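You operate a simulated robot arm through the tools that you are given. There is no shell and no other tool.

You are at the controls of a simulated robot arm. One attempt, no reset.

TASK
Bring the empty bin arm home from the floor guides at slow pace.
Fine: use the column panel; set the pace grip before the arm moves; lift to SWING, swing to HOME, lower to the HOME mark; leave the mains on.

The check looks at the end state, three seconds after you hand in, the way a careful person would. Anything else that was tipped, shoved, dropped, spilled or broken makes it a failure.

THE ROBOT
A 6-joint arm with a two-finger gripper, fixed in place. Base frame: the origin is at the foot of the arm, x ahead of it, y to its left, z up. Readings come in mm, degrees, newtons and seconds.
It reaches about 754 mm from its shoulder. Its first joint turns from -66.0 to 66.0 degrees. Payload 2.45 kg.
Tool frame: the origin (TCP) lies between the finger pads and is the grasp point; the fingertips stand 30 mm ahead of it; z points along the fingers, y is the line along which they close. The gripper opens to 106 mm. The gripper's body begins 79 mm behind the TCP.
Orientation is told as [roll, pitch, yaw] about the base's x, y, z axes, in that order, counted from this pose: with the fingers straight down and closing along the base's y, the tool's x points along the base's -x, its y along +y and its z along -z.

THE INTERFACE
- The arm moves only by the tool move_arm. Its argument "targets" is a list of rows, each a list of 3 entries, a list of its own where there are three numbers: the gripper command, from -1 (shut) to 1 (fully open), values between in proportion, then the shift along the tool's x, y, z in mm, then the turn, a rotation vector about the tool's x, y, z in rad. In form: [[jaw, [x, y, z], [rx, ry, rz]], ...]. A call has 1 to 20 rows; each row is the pose to reach, as a shift and turn from the pose commanded when the call began, along the tool's axes at that moment. A row lasts 0.2 s, in which the tool goes at most 50 mm and 8.6 degrees; a call with a longer step from one row to the next is refused whole, and so is a gripper value outside its range. Where a pose cannot be reached the arm comes as near as it can. A force on the tool above 50 N (or 10 N above the force at the start of the call, whichever is more), or a blocked arm, ends the call early, and 0.2 s more pass. The fingers move at their own pace (about 153 mm/s each) and stop on an object; they squeeze with about 26 N. The grip force told is the motor's: it shows also when the fingers shut on nothing. Time passes only in rows, and 0.2 s behind the last, so rows that repeat a pose let the fingers close. The reply holds the time, the measured pose of the TCP, the force on the tool along the base axes, the opening and the grip force, in the units named above and with some noise, with the torque about the TCP (base axes, N m) and any sound that the robot's microphone picked up.
- Cameras (640 x 400 px; columns grow to the right, rows downward): "scene" is fixed at [55.6, 406.4, 1427.5]; the picture's right is [-0.81, -0.58, 0.00], its down [-0.20, 0.28, -0.94] and it looks along [0.54, -0.76, -0.35] (base axes); focal length 328 px, centre (320, 200). "wrist" rides on the gripper at [76, -2, -106] in the tool frame; the picture's right is [0.02, 1.00, 0.00], its down [-0.78, 0.02, -0.62] and it looks along [-0.62, 0.01, 0.78] (tool axes); focal length 247 px, centre (320, 200). There is no depth. A picture from a camera that has moved, and an enlarged one, comes with that camera's place and axes in the base frame and with its lens.
- capture(camera): a new picture of that camera. It takes no simulated time.
- close_up(camera, box): a new picture of the part [left, top, right, bottom] of that camera's present view, enlarged. It takes no simulated time.
- close_job(): hands the job in; it is judged then, once.

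Places have to be worked out from the pictures, the camera data and where the tool is seen. Open the gripper and draw the arm clear of the work before you hand the job in, unless the task says otherwise.

The tools are called after ">>>" by a JSON object that holds its "name" and its "arguments". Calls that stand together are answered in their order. move_arm: Moves the arm, as the interface text tells. Its arguments: {"type":"object","properties":{"targets":{"type":"array"}},"required":["targets"]} The other tools are called the same way: capture (camera) takes a picture; close_up (camera, box) takes an enlarged picture of a part of a camera's view; close_job () hands the job in.

At the start:

```text
clock: 0.0
tool_pos: [303.4, -132.6, 1346.3]
tool_rot: [0.1, 0.0, 0.0]
wrist_force: [-0.6, 0.3, -0.7]
moment: [0.05, -0.01, -0.01]
finger_gap: 106.1
gripper_force: 0.1
```

scene: 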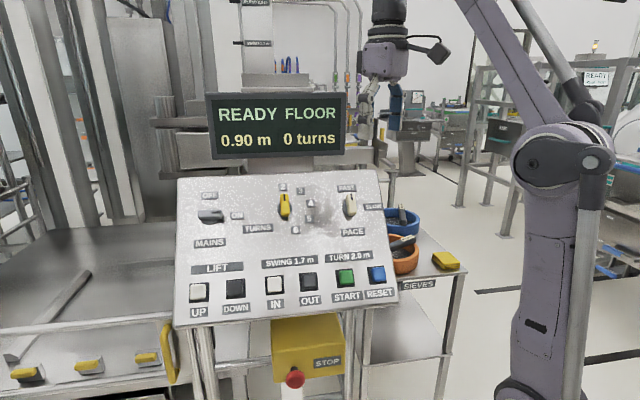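
wrist: 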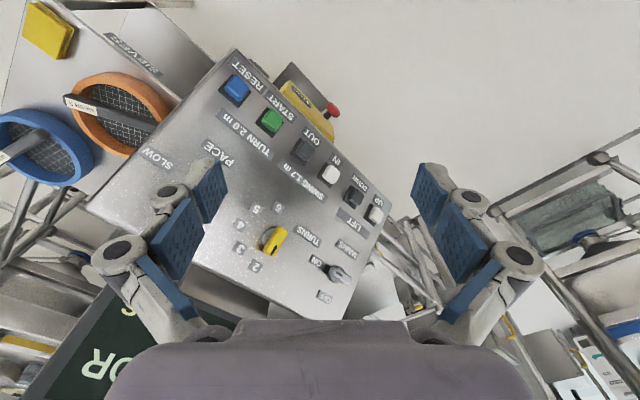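

I start by looking closely at the panel, the display and the surroundings before moving anything.

>>> {"name": "close_up", "arguments": {"camera": "scene", "box": [170, 160, 410, 310]}}

>>> {"name": "close_up", "arguments": {"camera": "scene", "box": [150, 0, 410, 165]}}

>>> {"name": "close_up", "arguments": {"camera": "wrist", "box": [80, 40, 400, 340]}}

>>> {"name": "close_up", "arguments": {"camera": "scene", "box": [320, 165, 400, 245]}}

```text
2.67 times, centred on (290, 235) of scene
camera zoom: at [55.6, 406.4, 1427.5], right [-0.81, -0.58, 0.0], down [-0.2, 0.28, -0.94], along [0.54, -0.76, -0.35], focal length 874 px, centre (400, 107)
```

zoom: 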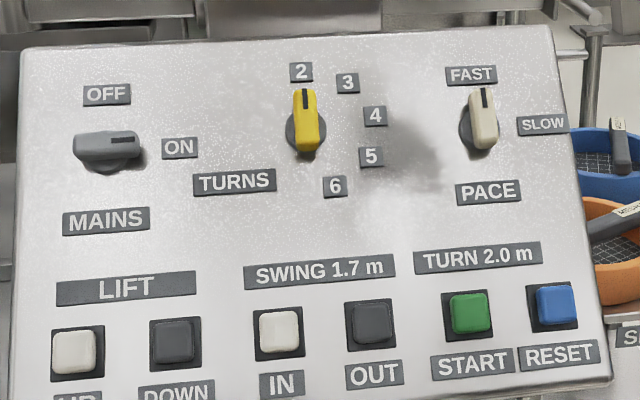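

```text
2.42 times, centred on (280, 82) of scene
camera zoom: at [55.6, 406.4, 1427.5], right [-0.81, -0.58, 0.0], down [-0.2, 0.28, -0.94], along [0.54, -0.76, -0.35], focal length 795 px, centre (417, 485)
```

zoom: 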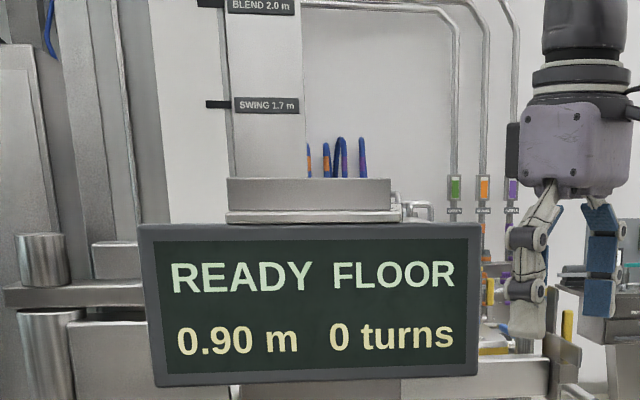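

```text
1.33 times, centred on (240, 190) of wrist
camera zoom: at [225.2, -135.4, 1449.9], right [-0.02, 1.0, 0.0], down [0.78, 0.02, 0.62], along [0.62, 0.01, -0.78], focal length 329 px, centre (427, 213)
```

zoom: 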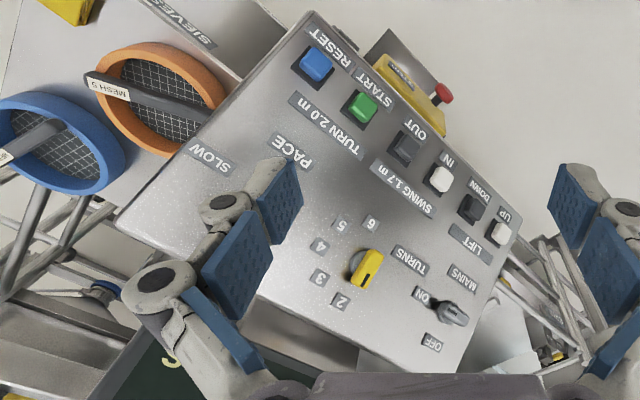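

```text
5.00 times, centred on (360, 205) of scene
camera zoom: at [55.6, 406.4, 1427.5], right [-0.81, -0.58, 0.0], down [-0.2, 0.28, -0.94], along [0.54, -0.76, -0.35], focal length 1639 px, centre (120, 175)
```

zoom: 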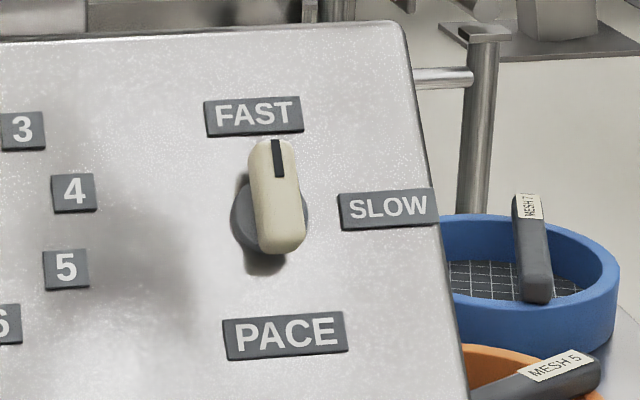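

The pace knob points at FAST, mains at ON, and the display reads READY FLOOR 0.90 m. By triangulation the button row runs from UP at about (691,27,929) to RESET at about (364,-300,930), PACE is at about (494,-365,1084), and the panel normal is about (-0.53,0.53,0.66). I move to a standoff 200 mm in front of the PACE knob with the tool facing the panel.

>>> {"name": "move_arm", "arguments": {"targets": [[1, [-9.4, -14.0, 14.4], [0.037, -0.089, 0.082]], [1, [-18.8, -28.1, 28.7], [0.074, -0.178, 0.164]], [1, [-28.2, -42.1, 43.1], [0.111, -0.267, 0.246]], [1, [-37.6, -56.2, 57.5], [0.147, -0.356, 0.328]], [1, [-47, -70.2, 71.8], [0.184, -0.445, 0.41]], [1, [-56.4, -84.3, 86.2], [0.221, -0.534, 0.492]], [1, [-65.8, -98.3, 100.6], [0.258, -0.623, 0.573]], [1, [-75.2, -112.4, 114.9], [0.295, -0.712, 0.655]], [1, [-84.6, -126.4, 129.3], [0.3316, -0.8006, 0.7373]], [1, [-84.6, -126.4, 129.3], [0.3316, -0.8006, 0.7373]]]}}

```text
clock: 2.2
tool_pos: [389.4, -259.7, 1215.0]
tool_rot: [0.1, -48.5, -45.2]
wrist_force: [-0.8, 0.8, -0.1]
moment: [0.0, -0.01, 0.01]
finger_gap: 106.1
gripper_force: 0.1
```

The arm reached the standoff as planned. I take pictures to refine where the knob is.

>>> {"name": "capture", "arguments": {"camera": "wrist"}}

>>> {"name": "capture", "arguments": {"camera": "scene"}}

```text
taken
camera wrist: at [293.2, -168.9, 1227.9], right [0.7, 0.72, -0.01], down [0.05, -0.03, 1.0], along [0.72, -0.7, -0.05], focal length 247 px, centre (320, 200)
```

wrist: 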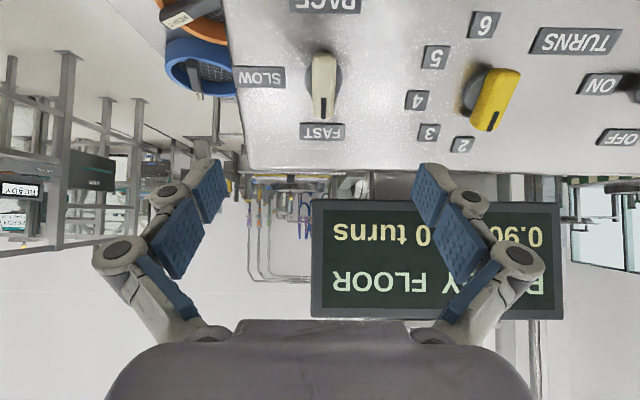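

```text
taken
```

scene: 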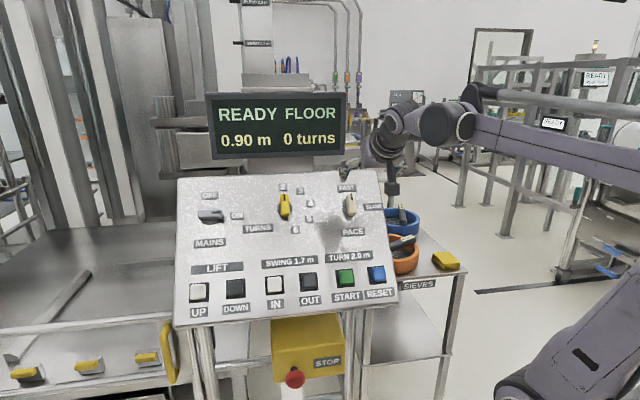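

The knob triangulates to about (490,-358,1086), and the panel slope comes out near 49°. I zoom in to judge how far the knob stands proud and which part to grip.

>>> {"name": "close_up", "arguments": {"camera": "wrist", "box": [230, 0, 420, 150]}}

>>> {"name": "close_up", "arguments": {"camera": "scene", "box": [310, 150, 430, 240]}}

```text
2.67 times, centred on (325, 75) of wrist
camera zoom: at [293.2, -168.9, 1227.9], right [0.7, 0.72, -0.01], down [0.05, -0.03, 1.0], along [0.72, -0.7, -0.05], focal length 659 px, centre (307, 533)
```

zoom: 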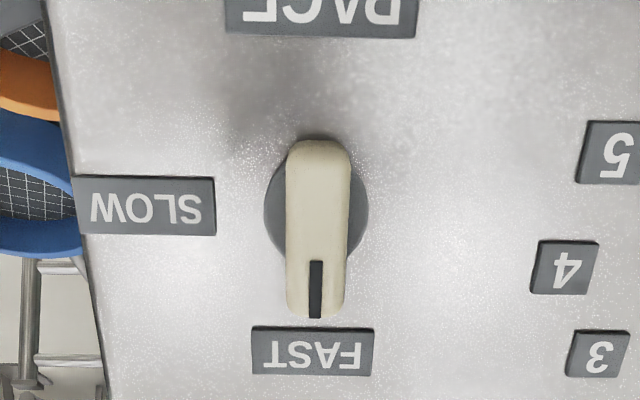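

```text
4.44 times, centred on (370, 195) of scene
camera zoom: at [55.6, 406.4, 1427.5], right [-0.81, -0.58, 0.0], down [-0.2, 0.28, -0.94], along [0.54, -0.76, -0.35], focal length 1457 px, centre (98, 222)
```

zoom: 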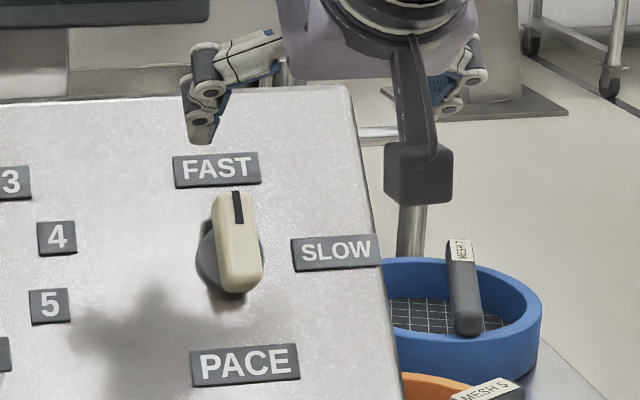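

The knob axis meets the panel near (494,-361,1073), and the cap front stands roughly 30 mm proud. I advance most of the way with the jaws open, then look again before closing around it.

>>> {"name": "move_arm", "arguments": {"targets": [[1, [3, 1, 20], [0, 0, 0]], [1, [6, 2, 45], [0, 0, 0]], [1, [10, 3, 70], [0, 0, 0]], [1, [10, 3, 95], [0, 0, 0]], [1, [10, 3, 115], [0, 0, 0]], [1, [10, 3, 125], [0, 0, 0]], [1, [10, 3, 125], [0, 0, 0]]]}}

>>> {"name": "capture", "arguments": {"camera": "wrist"}}

>>> {"name": "close_up", "arguments": {"camera": "scene", "box": [310, 150, 430, 240]}}

```text
clock: 3.8
tool_pos: [452.1, -319.4, 1125.4]
tool_rot: [0.0, -48.4, -45.0]
wrist_force: [0.4, 0.2, -0.2]
moment: [0.0, -0.02, 0.03]
finger_gap: 105.9
gripper_force: 0.0
```

```text
taken
camera wrist: at [356.9, -228.4, 1137.3], right [0.7, 0.72, -0.02], down [0.05, -0.03, 1.0], along [0.72, -0.7, -0.05], focal length 247 px, centre (320, 200)
```

wrist: 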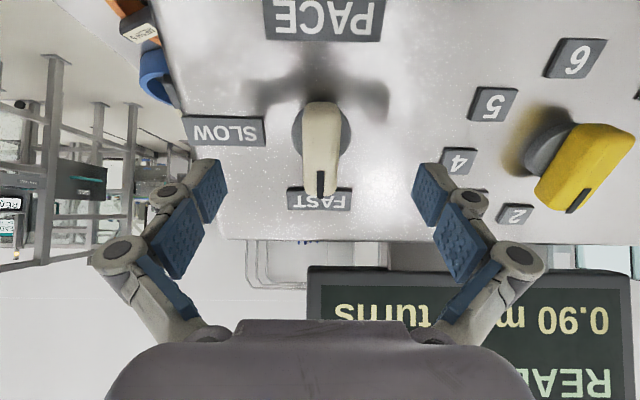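

```text
4.44 times, centred on (370, 195) of scene
camera zoom: at [55.6, 406.4, 1427.5], right [-0.81, -0.58, 0.0], down [-0.2, 0.28, -0.94], along [0.54, -0.76, -0.35], focal length 1457 px, centre (98, 222)
```

zoom: 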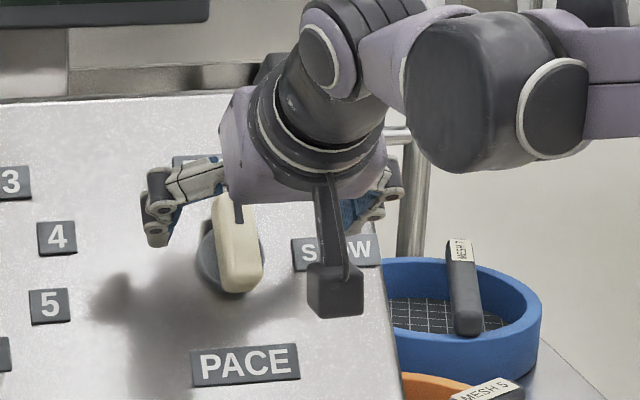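

Laterally the knob sits on the tool's centre line, but along the bar it looks several mm further up the panel than the tool axis. I zoom in to measure the offset.

>>> {"name": "close_up", "arguments": {"camera": "wrist", "box": [240, 80, 400, 220]}}

```text
2.86 times, centred on (320, 150) of wrist
camera zoom: at [356.9, -228.4, 1137.3], right [0.7, 0.72, -0.02], down [0.05, -0.03, 1.0], along [0.72, -0.7, -0.05], focal length 706 px, centre (320, 343)
```

zoom: 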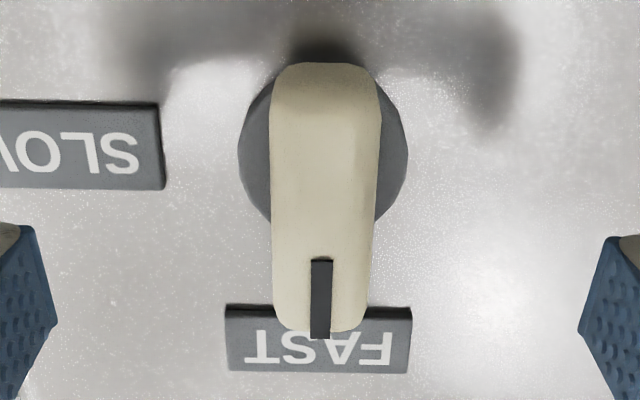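

The disc centre puts the knob axis about 3–4 mm up the panel from the tool axis, and the cap is about 40 mm tall. I correct by 4 mm and advance so the fingertips stay about 12 mm above the panel.

>>> {"name": "move_arm", "arguments": {"targets": [[1, [-4, 0, 14], [0, 0, 0]], [1, [-4, 0, 28], [0, 0, 0]], [1, [-4, 0, 38], [0, 0, 0]], [1, [-4, 0, 42], [0, 0, 0]], [1, [-4, 0, 42], [0, 0, 0]]]}}

>>> {"name": "capture", "arguments": {"camera": "wrist"}}

>>> {"name": "close_up", "arguments": {"camera": "scene", "box": [310, 150, 430, 240]}}

```text
clock: 5.0
tool_pos: [476.2, -343.4, 1099.1]
tool_rot: [0.0, -48.5, -45.0]
wrist_force: [-0.2, -0.2, -1.0]
moment: [-0.04, -0.01, 0.02]
finger_gap: 106.2
gripper_force: 0.1
```

```text
taken
camera wrist: at [380.9, -252.6, 1112.5], right [0.7, 0.72, -0.02], down [0.05, -0.03, 1.0], along [0.72, -0.7, -0.05], focal length 247 px, centre (320, 200)
```

wrist: 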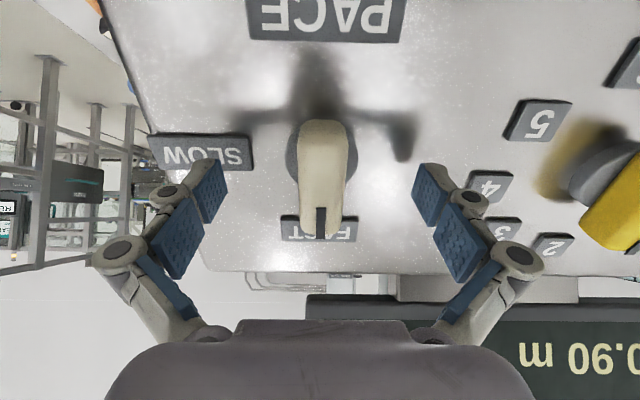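

```text
4.44 times, centred on (370, 195) of scene
camera zoom: at [55.6, 406.4, 1427.5], right [-0.81, -0.58, 0.0], down [-0.2, 0.28, -0.94], along [0.54, -0.76, -0.35], focal length 1457 px, centre (98, 222)
```

zoom: 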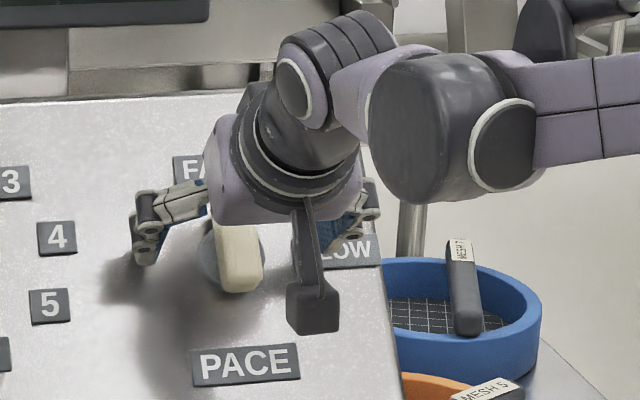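

The fingers straddle the cap, centred, with no contact force. I close on the knob.

>>> {"name": "move_arm", "arguments": {"targets": [[0, [0, 0, 0], [0, 0, 0]], [-0.3, [0, 0, 0], [0, 0, 0]], [-1, [0, 0, 0], [0, 0, 0]], [-1, [0, 0, 0], [0, 0, 0]]]}}

>>> {"name": "capture", "arguments": {"camera": "wrist"}}

```text
clock: 6.0
tool_pos: [476.3, -342.8, 1099.7]
tool_rot: [0.0, -48.5, -45.0]
wrist_force: [0.3, 6.5, 4.2]
moment: [0.13, -0.04, 0.14]
finger_gap: 43.3
gripper_force: 45.7
```

```text
taken
camera wrist: at [381.1, -251.9, 1112.7], right [0.7, 0.72, -0.02], down [0.05, -0.03, 1.0], along [0.72, -0.7, -0.05], focal length 247 px, centre (320, 200)
```

wrist: 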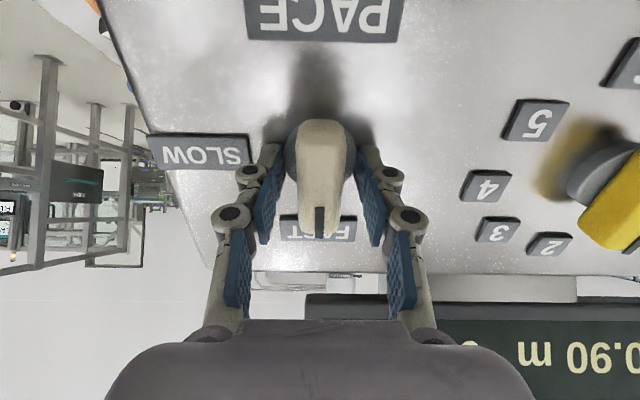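

The gap stopped at 43 mm, so the tips are holding the round skirt (about 46 mm) and not the bar. I open slightly, back off along the tool axis and close on the bar higher up.

>>> {"name": "move_arm", "arguments": {"targets": [[0.3, [0, 0, 0], [0, 0, 0]], [0.3, [0, 0, 0], [0, 0, 0]], [0.3, [0, 0, -7], [0, 0, 0]], [0.3, [0, 0, -14], [0, 0, 0]], [-0.3, [0, 0, -14], [0, 0, 0]], [-1, [0, 0, -14], [0, 0, 0]], [-1, [0, 0, -14], [0, 0, 0]], [-1, [0, 0, -14], [0, 0, 0]]]}}

>>> {"name": "capture", "arguments": {"camera": "wrist"}}

```text
clock: 7.8
tool_pos: [468.5, -334.7, 1109.6]
tool_rot: [0.1, -48.5, -45.0]
wrist_force: [1.3, 6.9, 5.5]
moment: [0.34, 0.1, 0.11]
finger_gap: 23.7
gripper_force: 45.0
```

```text
taken
camera wrist: at [373.6, -244.4, 1122.0], right [0.7, 0.72, -0.02], down [0.05, -0.03, 1.0], along [0.72, -0.7, -0.05], focal length 247 px, centre (320, 200)
```

wrist: 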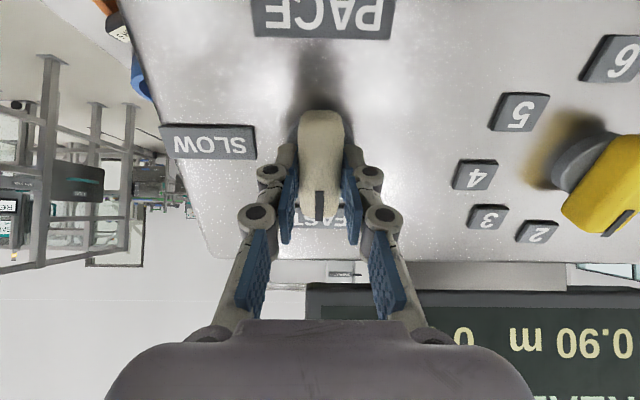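

The gap is now 23.7 mm on the bar, a proper grip. I turn +90° about the tool axis, which is clockwise seen from the front, from FAST to SLOW.

>>> {"name": "move_arm", "arguments": {"targets": [[-1, [0, 0.5, 0], [0, 0, 0.13]], [-1, [0, 0.5, 0], [0, 0, 0.26]], [-1, [0, 0.5, 0], [0, 0, 0.39]], [-1, [0, 0.5, 0], [0, 0, 0.52]], [-1, [0, 0.5, 0], [0, 0, 0.65]], [-1, [0, 0.5, 0], [0, 0, 0.78]]]}}

>>> {"name": "capture", "arguments": {"camera": "wrist"}}

```text
clock: 9.2
tool_pos: [466.3, -336.3, 1109.5]
tool_rot: [38.2, -32.0, -101.3]
wrist_force: [-21.4, -5.6, -2.8]
moment: [0.61, 0.21, 0.48]
finger_gap: 23.7
gripper_force: 45.7
```

```text
taken
camera wrist: at [419.8, -217.4, 1136.9], right [0.84, 0.19, 0.51], down [-0.44, -0.32, 0.84], along [0.32, -0.93, -0.18], focal length 247 px, centre (320, 200)
```

wrist: 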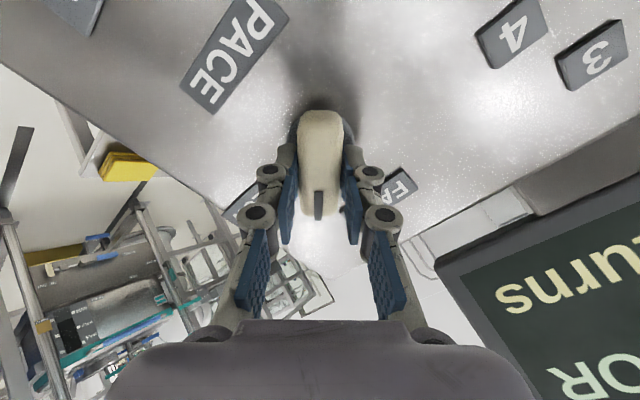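

The knob follows and is about halfway, but a 20 N side load shows the tool axis is about 3.5 mm off the knob axis. I shift by that amount and finish the turn.

>>> {"name": "move_arm", "arguments": {"targets": [[-1, [1.4, -1.3, 0], [0, 0, 0.0]], [-1, [2.7, -2.5, 0], [0, 0, 0.0]], [-1, [2.7, -2.5, 0], [0, 0, 0.13]], [-1, [2.7, -2.5, 0], [0, 0, 0.26]], [-1, [2.7, -2.5, 0], [0, 0, 0.39]], [-1, [2.7, -2.5, 0], [0, 0, 0.52]], [-1, [2.7, -2.5, 0], [0, 0, 0.65]], [-1, [2.7, -2.5, 0], [0, 0, 0.79]], [-1, [2.7, -2.5, 0], [0, 0, 0.79]]]}}

>>> {"name": "capture", "arguments": {"camera": "wrist"}}

>>> {"name": "capture", "arguments": {"camera": "scene"}}

```text
clock: 11.2
tool_pos: [464.3, -335.1, 1106.1]
tool_rot: [48.4, -0.2, -135.3]
wrist_force: [-22.5, -13.5, -5.0]
moment: [-0.52, -0.11, -0.1]
finger_gap: 23.8
gripper_force: 44.5
```

```text
taken
camera wrist: at [460.1, -225.0, 1174.1], right [0.48, -0.46, 0.75], down [-0.87, -0.23, 0.43], along [-0.03, -0.86, -0.51], focal length 247 px, centre (320, 200)
```

wrist: 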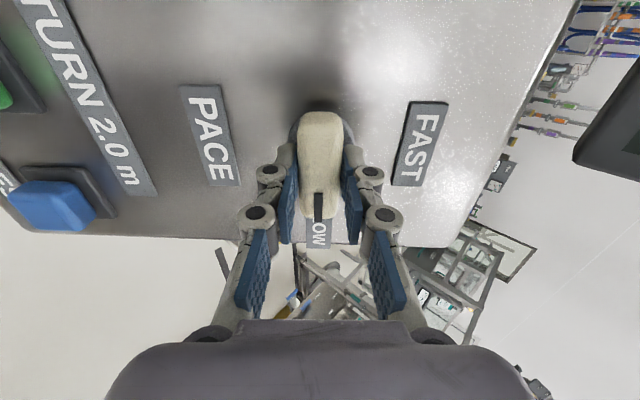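

```text
taken
```

scene: 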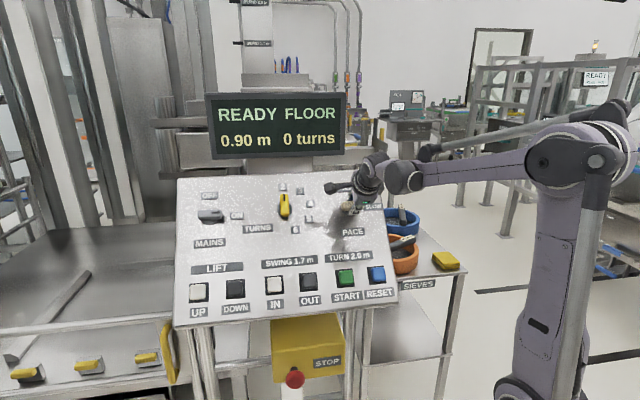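

The pointer is now at SLOW. I open the jaws and back straight out to check that the knob stays there.

>>> {"name": "move_arm", "arguments": {"targets": [[0, [0, 0, 0], [0, 0, 0]], [0.3, [0, 0, 0], [0, 0, 0]], [0.5, [0, 0, 0], [0, 0, 0]], [0.5, [0, 0, -15], [0, 0, 0]], [0.5, [0, 0, -40], [0, 0, 0]], [0.5, [0, 0, -70], [0, 0, 0]], [0.5, [0, 0, -100], [0, 0, 0]], [0.5, [0, 0, -110], [0, 0, 0]]]}}

>>> {"name": "capture", "arguments": {"camera": "wrist"}}

>>> {"name": "close_up", "arguments": {"camera": "scene", "box": [200, 80, 400, 240]}}

```text
clock: 13.0
tool_pos: [408.3, -274.6, 1179.6]
tool_rot: [48.5, -0.1, -135.0]
wrist_force: [-1.1, -0.1, 0.4]
moment: [0.03, -0.02, -0.03]
finger_gap: 79.4
gripper_force: 0.1
```

```text
taken
camera wrist: at [403.9, -164.8, 1247.8], right [0.49, -0.45, 0.75], down [-0.87, -0.23, 0.43], along [-0.02, -0.86, -0.51], focal length 247 px, centre (320, 200)
```

wrist: 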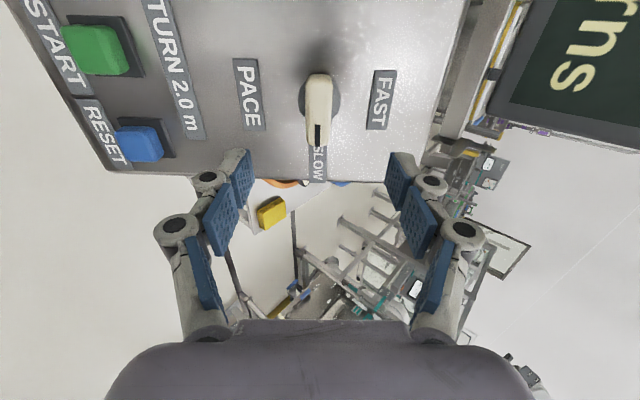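

```text
2.50 times, centred on (300, 160) of scene
camera zoom: at [55.5, 406.4, 1427.5], right [-0.81, -0.58, 0.0], down [-0.2, 0.28, -0.94], along [0.54, -0.76, -0.35], focal length 819 px, centre (370, 300)
```

zoom: 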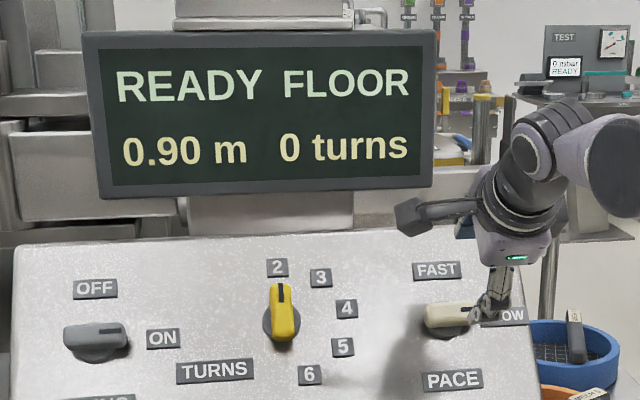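

PACE is confirmed at SLOW, the display is unchanged, and mains is still ON. I close the fingers to use as a poker, rotate back, and move to a standoff about 100 mm in front of the UP button.

>>> {"name": "move_arm", "arguments": {"targets": [[-1, [34.4, -16.5, 2.2], [0, 0, -0.131]], [-1, [68.8, -33, 4.4], [0, 0, -0.262]], [-1, [103.3, -49.5, 6.6], [0, 0, -0.393]], [-1, [137.7, -66, 8.8], [0, 0, -0.524]], [-1, [172.1, -82.5, 11], [0, 0, -0.655]], [-1, [206.5, -99, 13.2], [0, 0, -0.785]], [-1, [241, -115.4, 15.5], [0, 0, -0.916]], [-1, [275.4, -131.9, 17.7], [0, 0, -1.047]], [-1, [309.8, -148.4, 19.9], [0, 0, -1.178]], [-1, [344.2, -164.9, 22.1], [0, 0, -1.309]], [-1, [378.7, -181.4, 24.3], [0, 0, -1.44]], [-1, [413.1, -197.9, 26.5], [0, 0, -1.571]], [-1, [413.1, -197.9, 26.5], [0, 0, -1.571]]]}}

>>> {"name": "capture", "arguments": {"camera": "wrist"}}

>>> {"name": "capture", "arguments": {"camera": "scene"}}

```text
clock: 15.8
tool_pos: [621.1, 95.4, 1013.1]
tool_rot: [-0.2, -48.5, -44.7]
wrist_force: [-0.2, 0.1, 0.3]
moment: [0.01, -0.02, -0.03]
finger_gap: 0.0
gripper_force: 25.6
```

```text
taken
camera wrist: at [526.2, 186.1, 1025.3], right [0.7, 0.72, -0.02], down [0.05, -0.02, 1.0], along [0.72, -0.7, -0.05], focal length 247 px, centre (320, 200)
```

wrist: 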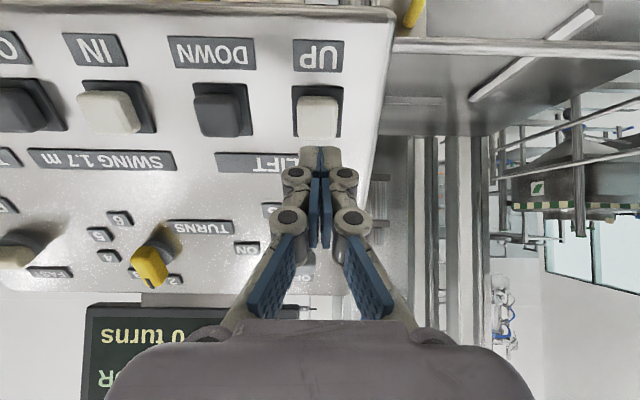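

```text
taken
```

scene: 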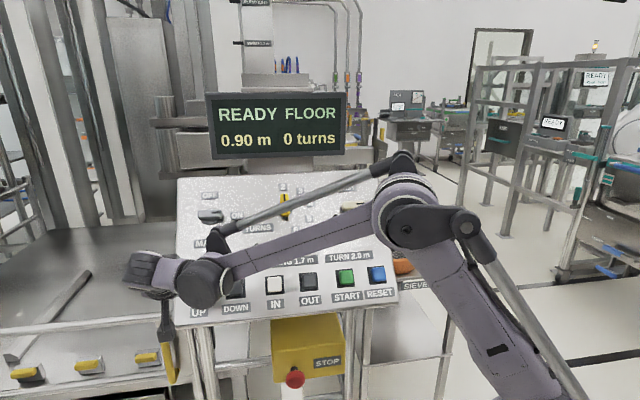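

UP sits about 6 mm further up the panel and 3 mm to the side of the tool axis, with its face about 75–95 mm ahead of the fingertips. I correct and advance 62 mm, then look again before pressing.

>>> {"name": "move_arm", "arguments": {"targets": [[-1, [-3, -1.5, 20], [0, 0, 0]], [-1, [-6, -3, 42], [0, 0, 0]], [-1, [-6, -3, 57], [0, 0, 0]], [-1, [-6, -3, 62], [0, 0, 0]], [-1, [-6, -3, 62], [0, 0, 0]]]}}

>>> {"name": "close_up", "arguments": {"camera": "wrist", "box": [220, 40, 420, 240]}}

>>> {"name": "close_up", "arguments": {"camera": "scene", "box": [120, 200, 320, 340]}}

```text
clock: 17.0
tool_pos: [654.3, 57.7, 976.0]
tool_rot: [-0.1, -48.4, -44.8]
wrist_force: [-0.4, -0.2, 0.8]
moment: [0.0, 0.01, 0.0]
finger_gap: 0.0
gripper_force: 25.8
```

```text
2.00 times, centred on (320, 140) of wrist
camera zoom: at [560.0, 148.0, 989.4], right [0.7, 0.72, -0.02], down [0.05, -0.03, 1.0], along [0.72, -0.7, -0.05], focal length 494 px, centre (320, 320)
```

zoom: 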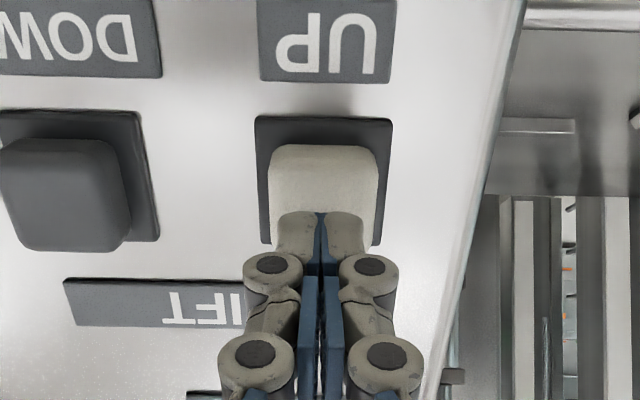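

```text
2.86 times, centred on (220, 270) of scene
camera zoom: at [55.6, 406.4, 1427.5], right [-0.81, -0.58, 0.0], down [-0.2, 0.28, -0.94], along [0.54, -0.76, -0.35], focal length 936 px, centre (606, 0)
```

zoom: 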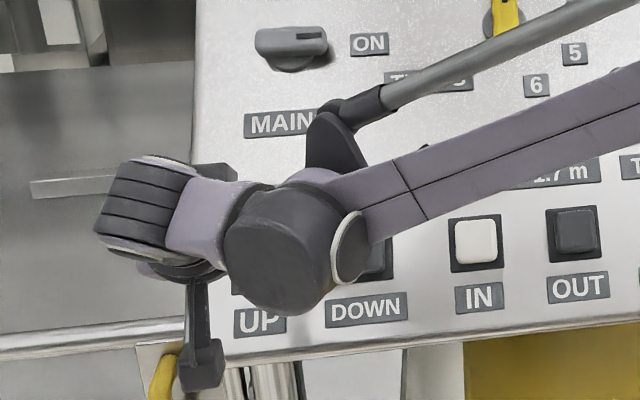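

The tip is centred on UP with roughly 20–30 mm to go. I creep in and watch the force.

>>> {"name": "move_arm", "arguments": {"targets": [[-1, [0, 0, 8], [0, 0, 0]], [-1, [0, 0, 14], [0, 0, 0]], [-1, [0, 0, 18], [0, 0, 0]], [-1, [0, 0, 20], [0, 0, 0]]]}}

>>> {"name": "close_up", "arguments": {"camera": "wrist", "box": [220, 40, 420, 240]}}

>>> {"name": "close_up", "arguments": {"camera": "scene", "box": [150, 0, 410, 165]}}

```text
clock: 18.0
tool_pos: [666.2, 48.2, 963.7]
tool_rot: [0.0, -48.4, -44.9]
wrist_force: [-1.4, 1.5, 2.4]
moment: [-0.03, -0.07, 0.03]
finger_gap: 6.2
gripper_force: 28.2
heard: click
```

```text
2.00 times, centred on (320, 140) of wrist
camera zoom: at [570.8, 137.7, 976.4], right [0.7, 0.72, -0.02], down [0.05, -0.03, 1.0], along [0.72, -0.7, -0.05], focal length 494 px, centre (320, 320)
```

zoom: 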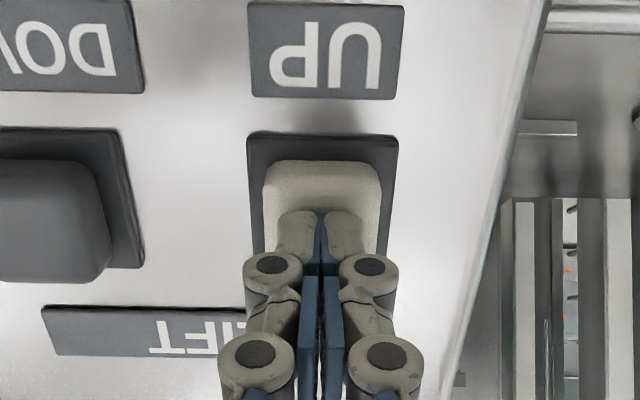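

```text
2.42 times, centred on (280, 82) of scene
camera zoom: at [55.5, 406.4, 1427.5], right [-0.81, -0.58, 0.0], down [-0.2, 0.28, -0.94], along [0.54, -0.76, -0.35], focal length 795 px, centre (417, 485)
```

zoom: 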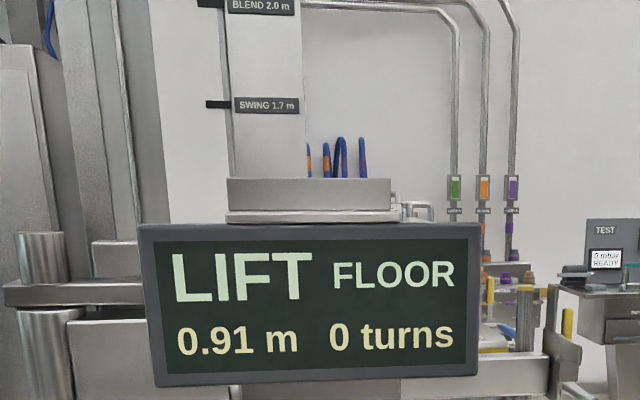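

UP clicked and the display now shows LIFT 0.91 m. I hold here briefly to measure the rate.

>>> {"name": "move_arm", "arguments": {"targets": [[-1, [0, 0, 0], [0, 0, 0]], [-1, [0, 0, 0], [0, 0, 0]], [-1, [0, 0, 0], [0, 0, 0]], [-1, [0, 0, 0], [0, 0, 0]], [-1, [0, 0, 0], [0, 0, 0]]]}}

>>> {"name": "close_up", "arguments": {"camera": "scene", "box": [150, 0, 410, 165]}}

```text
clock: 19.2
tool_pos: [665.8, 47.5, 963.9]
tool_rot: [-0.1, -48.4, -44.9]
wrist_force: [-0.6, 2.5, 1.1]
moment: [-0.04, -0.02, 0.0]
finger_gap: 5.9
gripper_force: 28.9
```

```text
2.42 times, centred on (280, 82) of scene
camera zoom: at [55.5, 406.4, 1427.5], right [-0.81, -0.58, 0.0], down [-0.2, 0.28, -0.94], along [0.54, -0.76, -0.35], focal length 795 px, centre (417, 485)
```

zoom: 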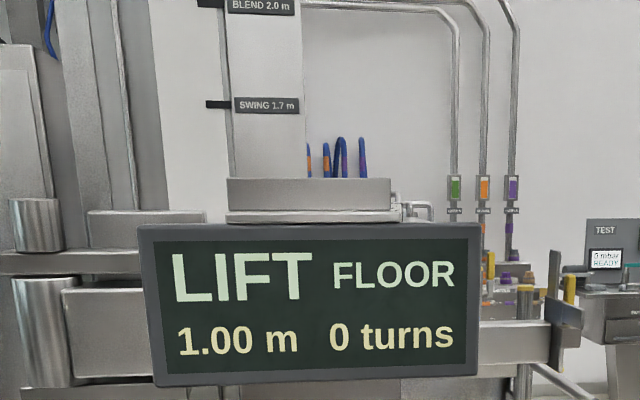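

It rises at about 0.075 m/s. I back off to see whether it stops on release (hold-to-run) or latches.

>>> {"name": "move_arm", "arguments": {"targets": [[-1, [0, 0, -12], [0, 0, 0]], [-1, [0, 0, -15], [0, 0, 0]]]}}

>>> {"name": "close_up", "arguments": {"camera": "scene", "box": [150, 0, 410, 165]}}

>>> {"name": "move_arm", "arguments": {"targets": [[-1, [0, 0, 0], [0, 0, 0]]]}}

>>> {"name": "close_up", "arguments": {"camera": "scene", "box": [150, 0, 410, 165]}}

```text
clock: 19.8
tool_pos: [657.6, 55.1, 974.4]
tool_rot: [-0.2, -48.5, -44.8]
wrist_force: [1.0, 1.1, 0.3]
moment: [0.02, 0.01, 0.0]
finger_gap: 0.0
gripper_force: 28.6
```

```text
2.42 times, centred on (280, 82) of scene
camera zoom: at [55.6, 406.4, 1427.5], right [-0.81, -0.58, 0.0], down [-0.2, 0.28, -0.94], along [0.54, -0.76, -0.35], focal length 795 px, centre (417, 485)
```

zoom: 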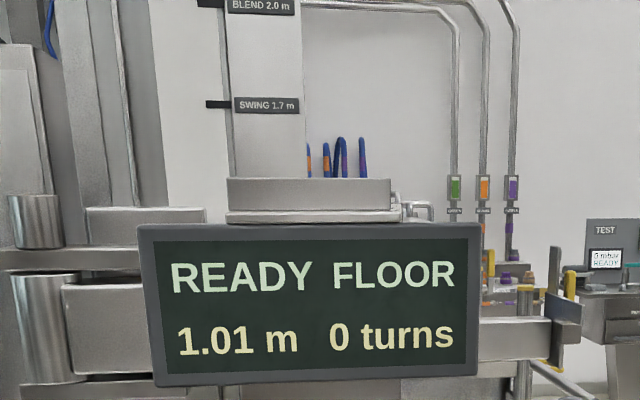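

```text
clock: 20.2
tool_pos: [658.1, 55.0, 974.8]
tool_rot: [-0.1, -48.4, -45.0]
wrist_force: [-0.2, -0.4, 0.3]
moment: [0.02, 0.02, -0.01]
finger_gap: 0.0
gripper_force: 28.9
```

```text
2.42 times, centred on (280, 82) of scene
camera zoom: at [55.6, 406.4, 1427.5], right [-0.81, -0.58, 0.0], down [-0.2, 0.28, -0.94], along [0.54, -0.76, -0.35], focal length 795 px, centre (417, 485)
```

zoom: 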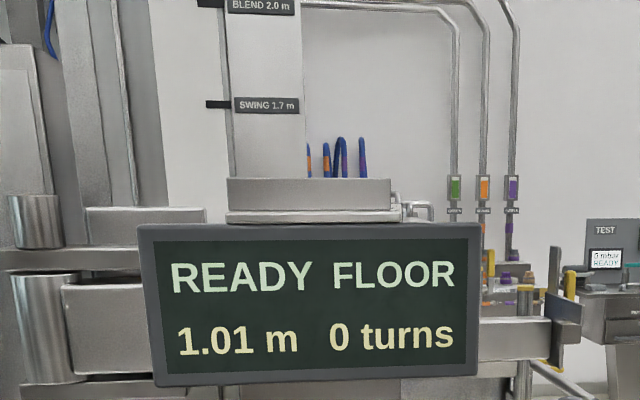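

It is hold-to-run, and stopped at 1.01 m. I press again and hold for one full call, staying well short of 1.7 m.

>>> {"name": "move_arm", "arguments": {"targets": [[-1, [0, 0, 9], [0, 0, 0]], [-1, [0, 0, 15], [0, 0, 0]], [-1, [0, 0, 15], [0, 0, 0]], [-1, [0, 0, 15], [0, 0, 0]], [-1, [0, 0, 15], [0, 0, 0]], [-1, [0, 0, 15], [0, 0, 0]], [-1, [0, 0, 15], [0, 0, 0]], [-1, [0, 0, 15], [0, 0, 0]], [-1, [0, 0, 15], [0, 0, 0]], [-1, [0, 0, 15], [0, 0, 0]], [-1, [0, 0, 15], [0, 0, 0]], [-1, [0, 0, 15], [0, 0, 0]], [-1, [0, 0, 15], [0, 0, 0]], [-1, [0, 0, 15], [0, 0, 0]], [-1, [0, 0, 15], [0, 0, 0]], [-1, [0, 0, 15], [0, 0, 0]], [-1, [0, 0, 15], [0, 0, 0]], [-1, [0, 0, 15], [0, 0, 0]], [-1, [0, 0, 15], [0, 0, 0]], [-1, [0, 0, 15], [0, 0, 0]]]}}

>>> {"name": "capture", "arguments": {"camera": "scene"}}

>>> {"name": "close_up", "arguments": {"camera": "scene", "box": [150, 0, 410, 165]}}

```text
clock: 24.4
tool_pos: [666.2, 47.6, 963.4]
tool_rot: [-0.1, -48.5, -44.9]
wrist_force: [-2.2, 1.3, 2.0]
moment: [-0.01, 0.0, -0.03]
finger_gap: 6.1
gripper_force: 28.9
```

```text
taken
```

scene: 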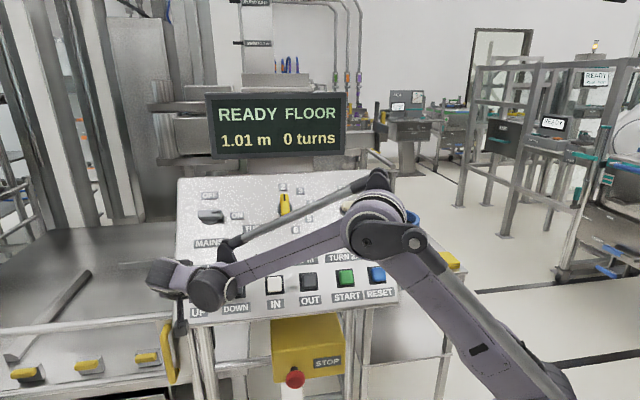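

```text
2.42 times, centred on (280, 82) of scene
camera zoom: at [55.5, 406.4, 1427.5], right [-0.81, -0.58, 0.0], down [-0.2, 0.28, -0.94], along [0.54, -0.76, -0.35], focal length 795 px, centre (417, 485)
```

zoom: 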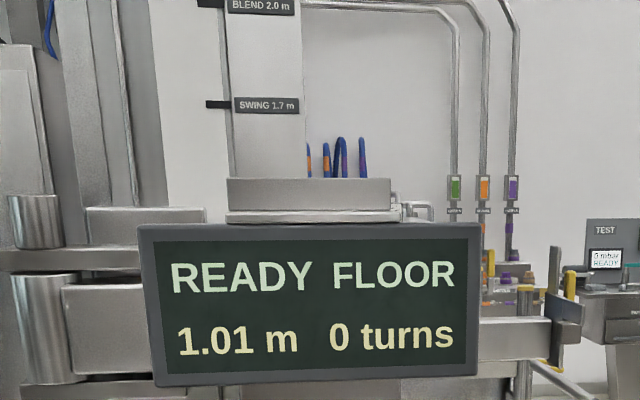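

No click this time: the tip is touching but the button hasn't gone in. I push a few mm further, with a short hold.

>>> {"name": "move_arm", "arguments": {"targets": [[-1, [0, 0, 2], [0, 0, 0]], [-1, [0, 0, 4], [0, 0, 0]], [-1, [0, 0, 4], [0, 0, 0]]]}}

>>> {"name": "close_up", "arguments": {"camera": "scene", "box": [150, 0, 410, 165]}}

>>> {"name": "close_up", "arguments": {"camera": "wrist", "box": [220, 40, 420, 240]}}

```text
clock: 25.2
tool_pos: [668.2, 45.5, 960.8]
tool_rot: [-0.1, -48.5, -45.0]
wrist_force: [-3.9, 1.0, 3.5]
moment: [-0.05, -0.07, -0.07]
finger_gap: 6.1
gripper_force: 28.3
heard: click
```

```text
2.42 times, centred on (280, 82) of scene
camera zoom: at [55.4, 406.4, 1427.5], right [-0.81, -0.58, 0.0], down [-0.2, 0.28, -0.94], along [0.54, -0.76, -0.35], focal length 795 px, centre (417, 485)
```

zoom: 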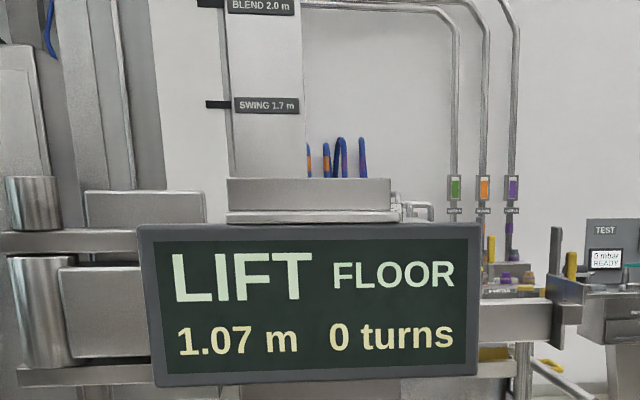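

```text
2.00 times, centred on (320, 140) of wrist
camera zoom: at [572.7, 135.8, 973.5], right [0.7, 0.72, -0.02], down [0.05, -0.03, 1.0], along [0.72, -0.7, -0.05], focal length 494 px, centre (320, 320)
```

zoom: 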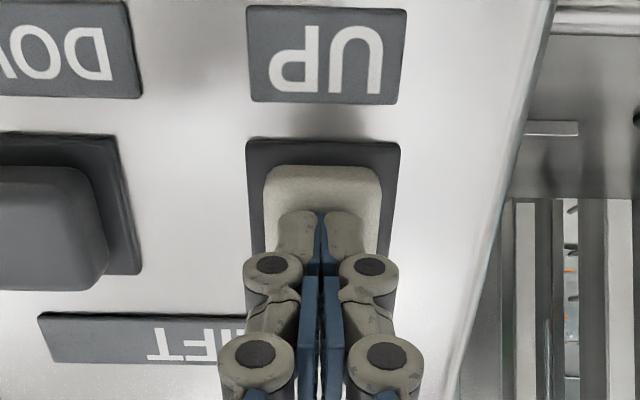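

It's lifting again: 1.07 m and a positive hold. I hold for one full call, which should reach about 1.39 m.

>>> {"name": "move_arm", "arguments": {"targets": [[-1, [0, 0, 0], [0, 0, 0]], [-1, [0, 0, 0], [0, 0, 0]], [-1, [0, 0, 0], [0, 0, 0]], [-1, [0, 0, 0], [0, 0, 0]], [-1, [0, 0, 0], [0, 0, 0]], [-1, [0, 0, 0], [0, 0, 0]], [-1, [0, 0, 0], [0, 0, 0]], [-1, [0, 0, 0], [0, 0, 0]], [-1, [0, 0, 0], [0, 0, 0]], [-1, [0, 0, 0], [0, 0, 0]], [-1, [0, 0, 0], [0, 0, 0]], [-1, [0, 0, 0], [0, 0, 0]], [-1, [0, 0, 0], [0, 0, 0]], [-1, [0, 0, 0], [0, 0, 0]], [-1, [0, 0, 0], [0, 0, 0]], [-1, [0, 0, 0], [0, 0, 0]], [-1, [0, 0, 0], [0, 0, 0]], [-1, [0, 0, 0], [0, 0, 0]], [-1, [0, 0, 0], [0, 0, 0]], [-1, [0, 0, 0], [0, 0, 0]]]}}

>>> {"name": "capture", "arguments": {"camera": "scene"}}

>>> {"name": "close_up", "arguments": {"camera": "scene", "box": [150, 0, 410, 165]}}

```text
clock: 29.4
tool_pos: [669.1, 45.7, 961.9]
tool_rot: [-0.1, -48.5, -44.9]
wrist_force: [-1.6, 2.1, 2.9]
moment: [-0.04, -0.03, 0.05]
finger_gap: 5.8
gripper_force: 28.9
```

```text
taken
```

scene: 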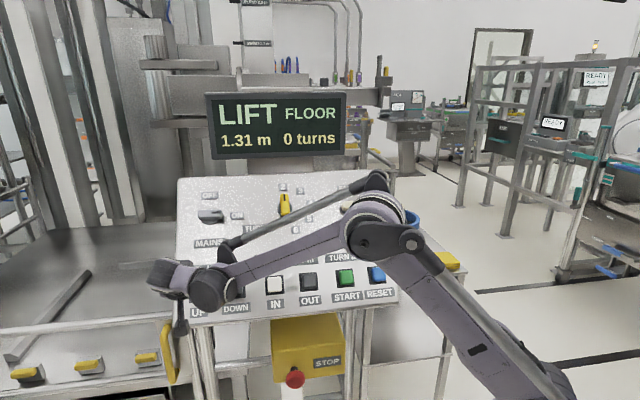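

```text
2.42 times, centred on (280, 82) of scene
camera zoom: at [55.4, 406.4, 1427.5], right [-0.81, -0.58, 0.0], down [-0.2, 0.28, -0.94], along [0.54, -0.76, -0.35], focal length 795 px, centre (417, 485)
```

zoom: 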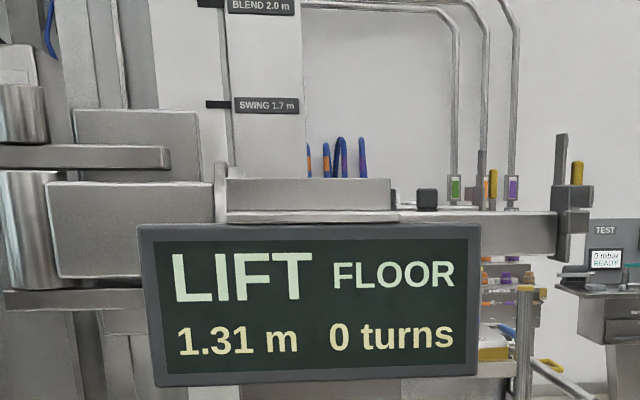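

It's at 1.31 m, rising at 0.06–0.075 m/s, and the way up looks clear. I hold for another 3.4 s.

>>> {"name": "move_arm", "arguments": {"targets": [[-1, [0, 0, 0], [0, 0, 0]], [-1, [0, 0, 0], [0, 0, 0]], [-1, [0, 0, 0], [0, 0, 0]], [-1, [0, 0, 0], [0, 0, 0]], [-1, [0, 0, 0], [0, 0, 0]], [-1, [0, 0, 0], [0, 0, 0]], [-1, [0, 0, 0], [0, 0, 0]], [-1, [0, 0, 0], [0, 0, 0]], [-1, [0, 0, 0], [0, 0, 0]], [-1, [0, 0, 0], [0, 0, 0]], [-1, [0, 0, 0], [0, 0, 0]], [-1, [0, 0, 0], [0, 0, 0]], [-1, [0, 0, 0], [0, 0, 0]], [-1, [0, 0, 0], [0, 0, 0]], [-1, [0, 0, 0], [0, 0, 0]], [-1, [0, 0, 0], [0, 0, 0]]]}}

>>> {"name": "capture", "arguments": {"camera": "scene"}}

>>> {"name": "close_up", "arguments": {"camera": "scene", "box": [150, 0, 410, 165]}}

```text
clock: 32.8
tool_pos: [668.0, 46.1, 960.8]
tool_rot: [-0.2, -48.4, -44.9]
wrist_force: [-2.3, 2.6, 1.9]
moment: [-0.03, -0.02, 0.04]
finger_gap: 6.1
gripper_force: 28.6
```

```text
taken
```

scene: 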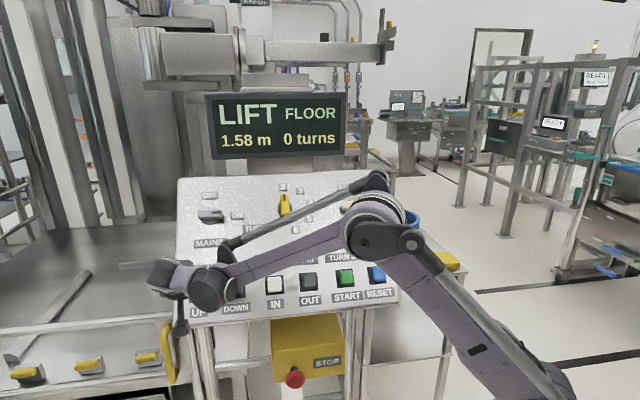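

```text
2.42 times, centred on (280, 82) of scene
camera zoom: at [55.4, 406.4, 1427.5], right [-0.81, -0.58, 0.0], down [-0.2, 0.28, -0.94], along [0.54, -0.76, -0.35], focal length 795 px, centre (417, 485)
```

zoom: 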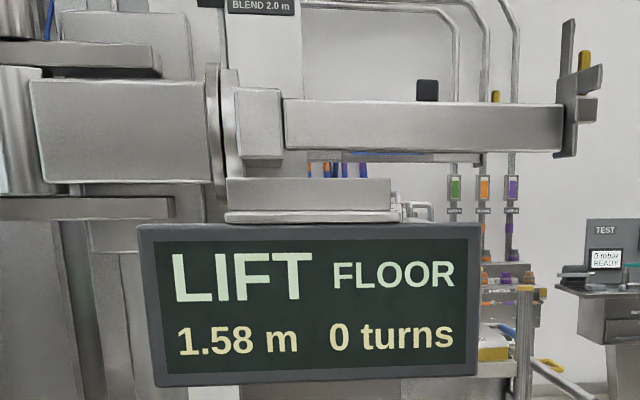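

It's at 1.58 m, now gaining about 0.08 m/s. I hold 1.2 s more and then release in the same call, to stop just short of 1.70 m.

>>> {"name": "move_arm", "arguments": {"targets": [[-1, [0, 0, 0], [0, 0, 0]], [-1, [0, 0, 0], [0, 0, 0]], [-1, [0, 0, 0], [0, 0, 0]], [-1, [0, 0, 0], [0, 0, 0]], [-1, [0, 0, 0], [0, 0, 0]], [-1, [0, 0, 0], [0, 0, 0]], [-1, [0, 0, -10], [0, 0, 0]], [-1, [0, 0, -10], [0, 0, 0]]]}}

>>> {"name": "close_up", "arguments": {"camera": "scene", "box": [150, 0, 410, 165]}}

```text
clock: 34.6
tool_pos: [663.2, 50.1, 966.7]
tool_rot: [-0.2, -48.5, -44.9]
wrist_force: [-0.5, -0.4, 0.2]
moment: [-0.02, 0.01, -0.01]
finger_gap: 6.1
gripper_force: 28.2
```

```text
2.42 times, centred on (280, 82) of scene
camera zoom: at [55.6, 406.4, 1427.5], right [-0.81, -0.58, 0.0], down [-0.2, 0.28, -0.94], along [0.54, -0.76, -0.35], focal length 795 px, centre (417, 485)
```

zoom: 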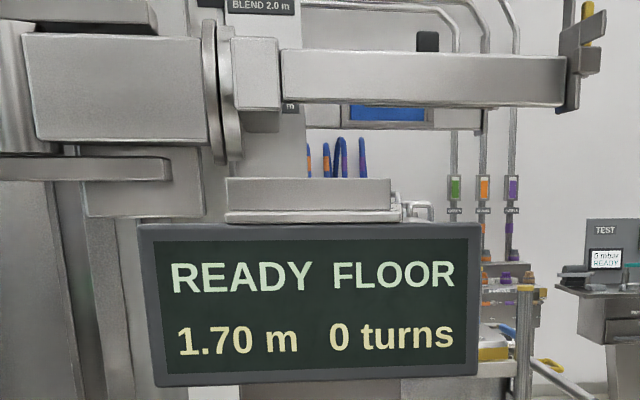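

It reads 1.70 m, READY. I back off and move along the row to the standoff in front of IN, about 189 mm along, looking at the pictures before pressing.

>>> {"name": "move_arm", "arguments": {"targets": [[-1, [0, 0, -25], [0, 0, 0]], [-1, [0, -20, -50], [0, 0, 0]], [-1, [0, -60, -50], [0, 0, 0]], [-1, [0, -100, -50], [0, 0, 0]], [-1, [0, -140, -50], [0, 0, 0]], [-1, [0, -175, -50], [0, 0, 0]], [-1, [0, -189, -50], [0, 0, 0]], [-1, [0, -189, -50], [0, 0, 0]]]}}

>>> {"name": "capture", "arguments": {"camera": "wrist"}}

>>> {"name": "capture", "arguments": {"camera": "scene"}}

```text
clock: 36.4
tool_pos: [505.3, -56.5, 1000.7]
tool_rot: [-0.1, -48.5, -44.9]
wrist_force: [0.2, 1.2, 1.4]
moment: [0.02, -0.04, 0.0]
finger_gap: 0.1
gripper_force: 28.6
```

```text
taken
camera wrist: at [408.4, 33.5, 1012.9], right [0.7, 0.72, -0.02], down [0.05, -0.03, 1.0], along [0.72, -0.7, -0.05], focal length 247 px, centre (320, 200)
```

wrist: 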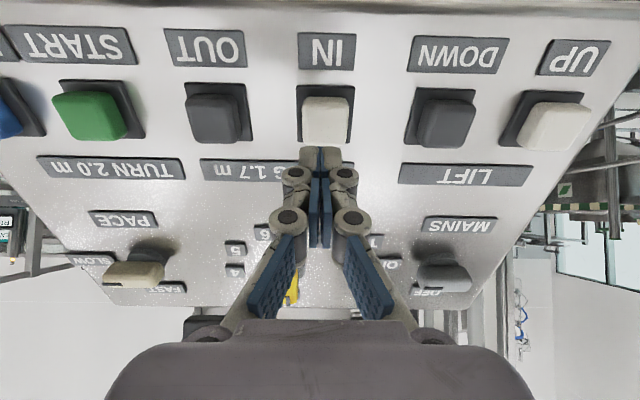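

```text
taken
```

scene: 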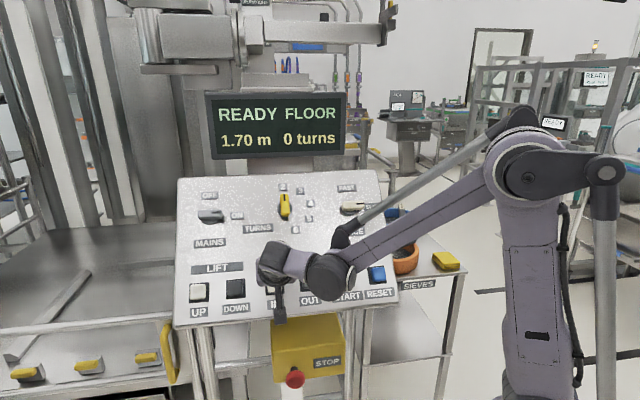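

IN is about 3 mm to the side of the tool axis and the press depth is known (60 mm). FLOOR is the reached-out position, so IN should bring the arm home. I press briefly and check the display.

>>> {"name": "move_arm", "arguments": {"targets": [[-1, [0, 2.5, 20], [0, 0, 0]], [-1, [0, 2.5, 40], [0, 0, 0]], [-1, [0, 2.5, 52], [0, 0, 0]], [-1, [0, 2.5, 60], [0, 0, 0]], [-1, [0, 2.5, 60], [0, 0, 0]]]}}

>>> {"name": "capture", "arguments": {"camera": "scene"}}

>>> {"name": "close_up", "arguments": {"camera": "scene", "box": [110, 0, 410, 190]}}

```text
clock: 37.6
tool_pos: [536.2, -86.3, 961.2]
tool_rot: [-0.1, -48.6, -44.7]
wrist_force: [-3.4, 2.5, 7.9]
moment: [-0.14, -0.1, -0.01]
finger_gap: 5.8
gripper_force: 28.6
heard: click
```

```text
taken
```

scene: 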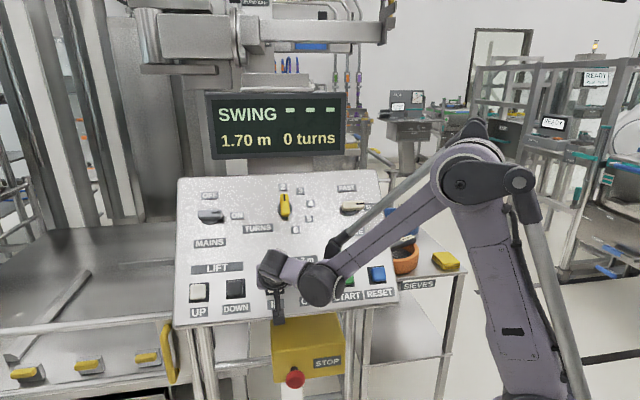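

```text
2.11 times, centred on (260, 95) of scene
camera zoom: at [55.3, 406.5, 1427.5], right [-0.81, -0.58, 0.0], down [-0.2, 0.28, -0.94], along [0.54, -0.76, -0.35], focal length 690 px, centre (446, 421)
```

zoom: 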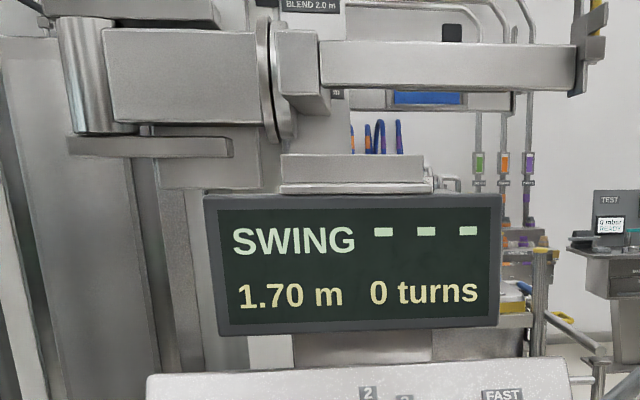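

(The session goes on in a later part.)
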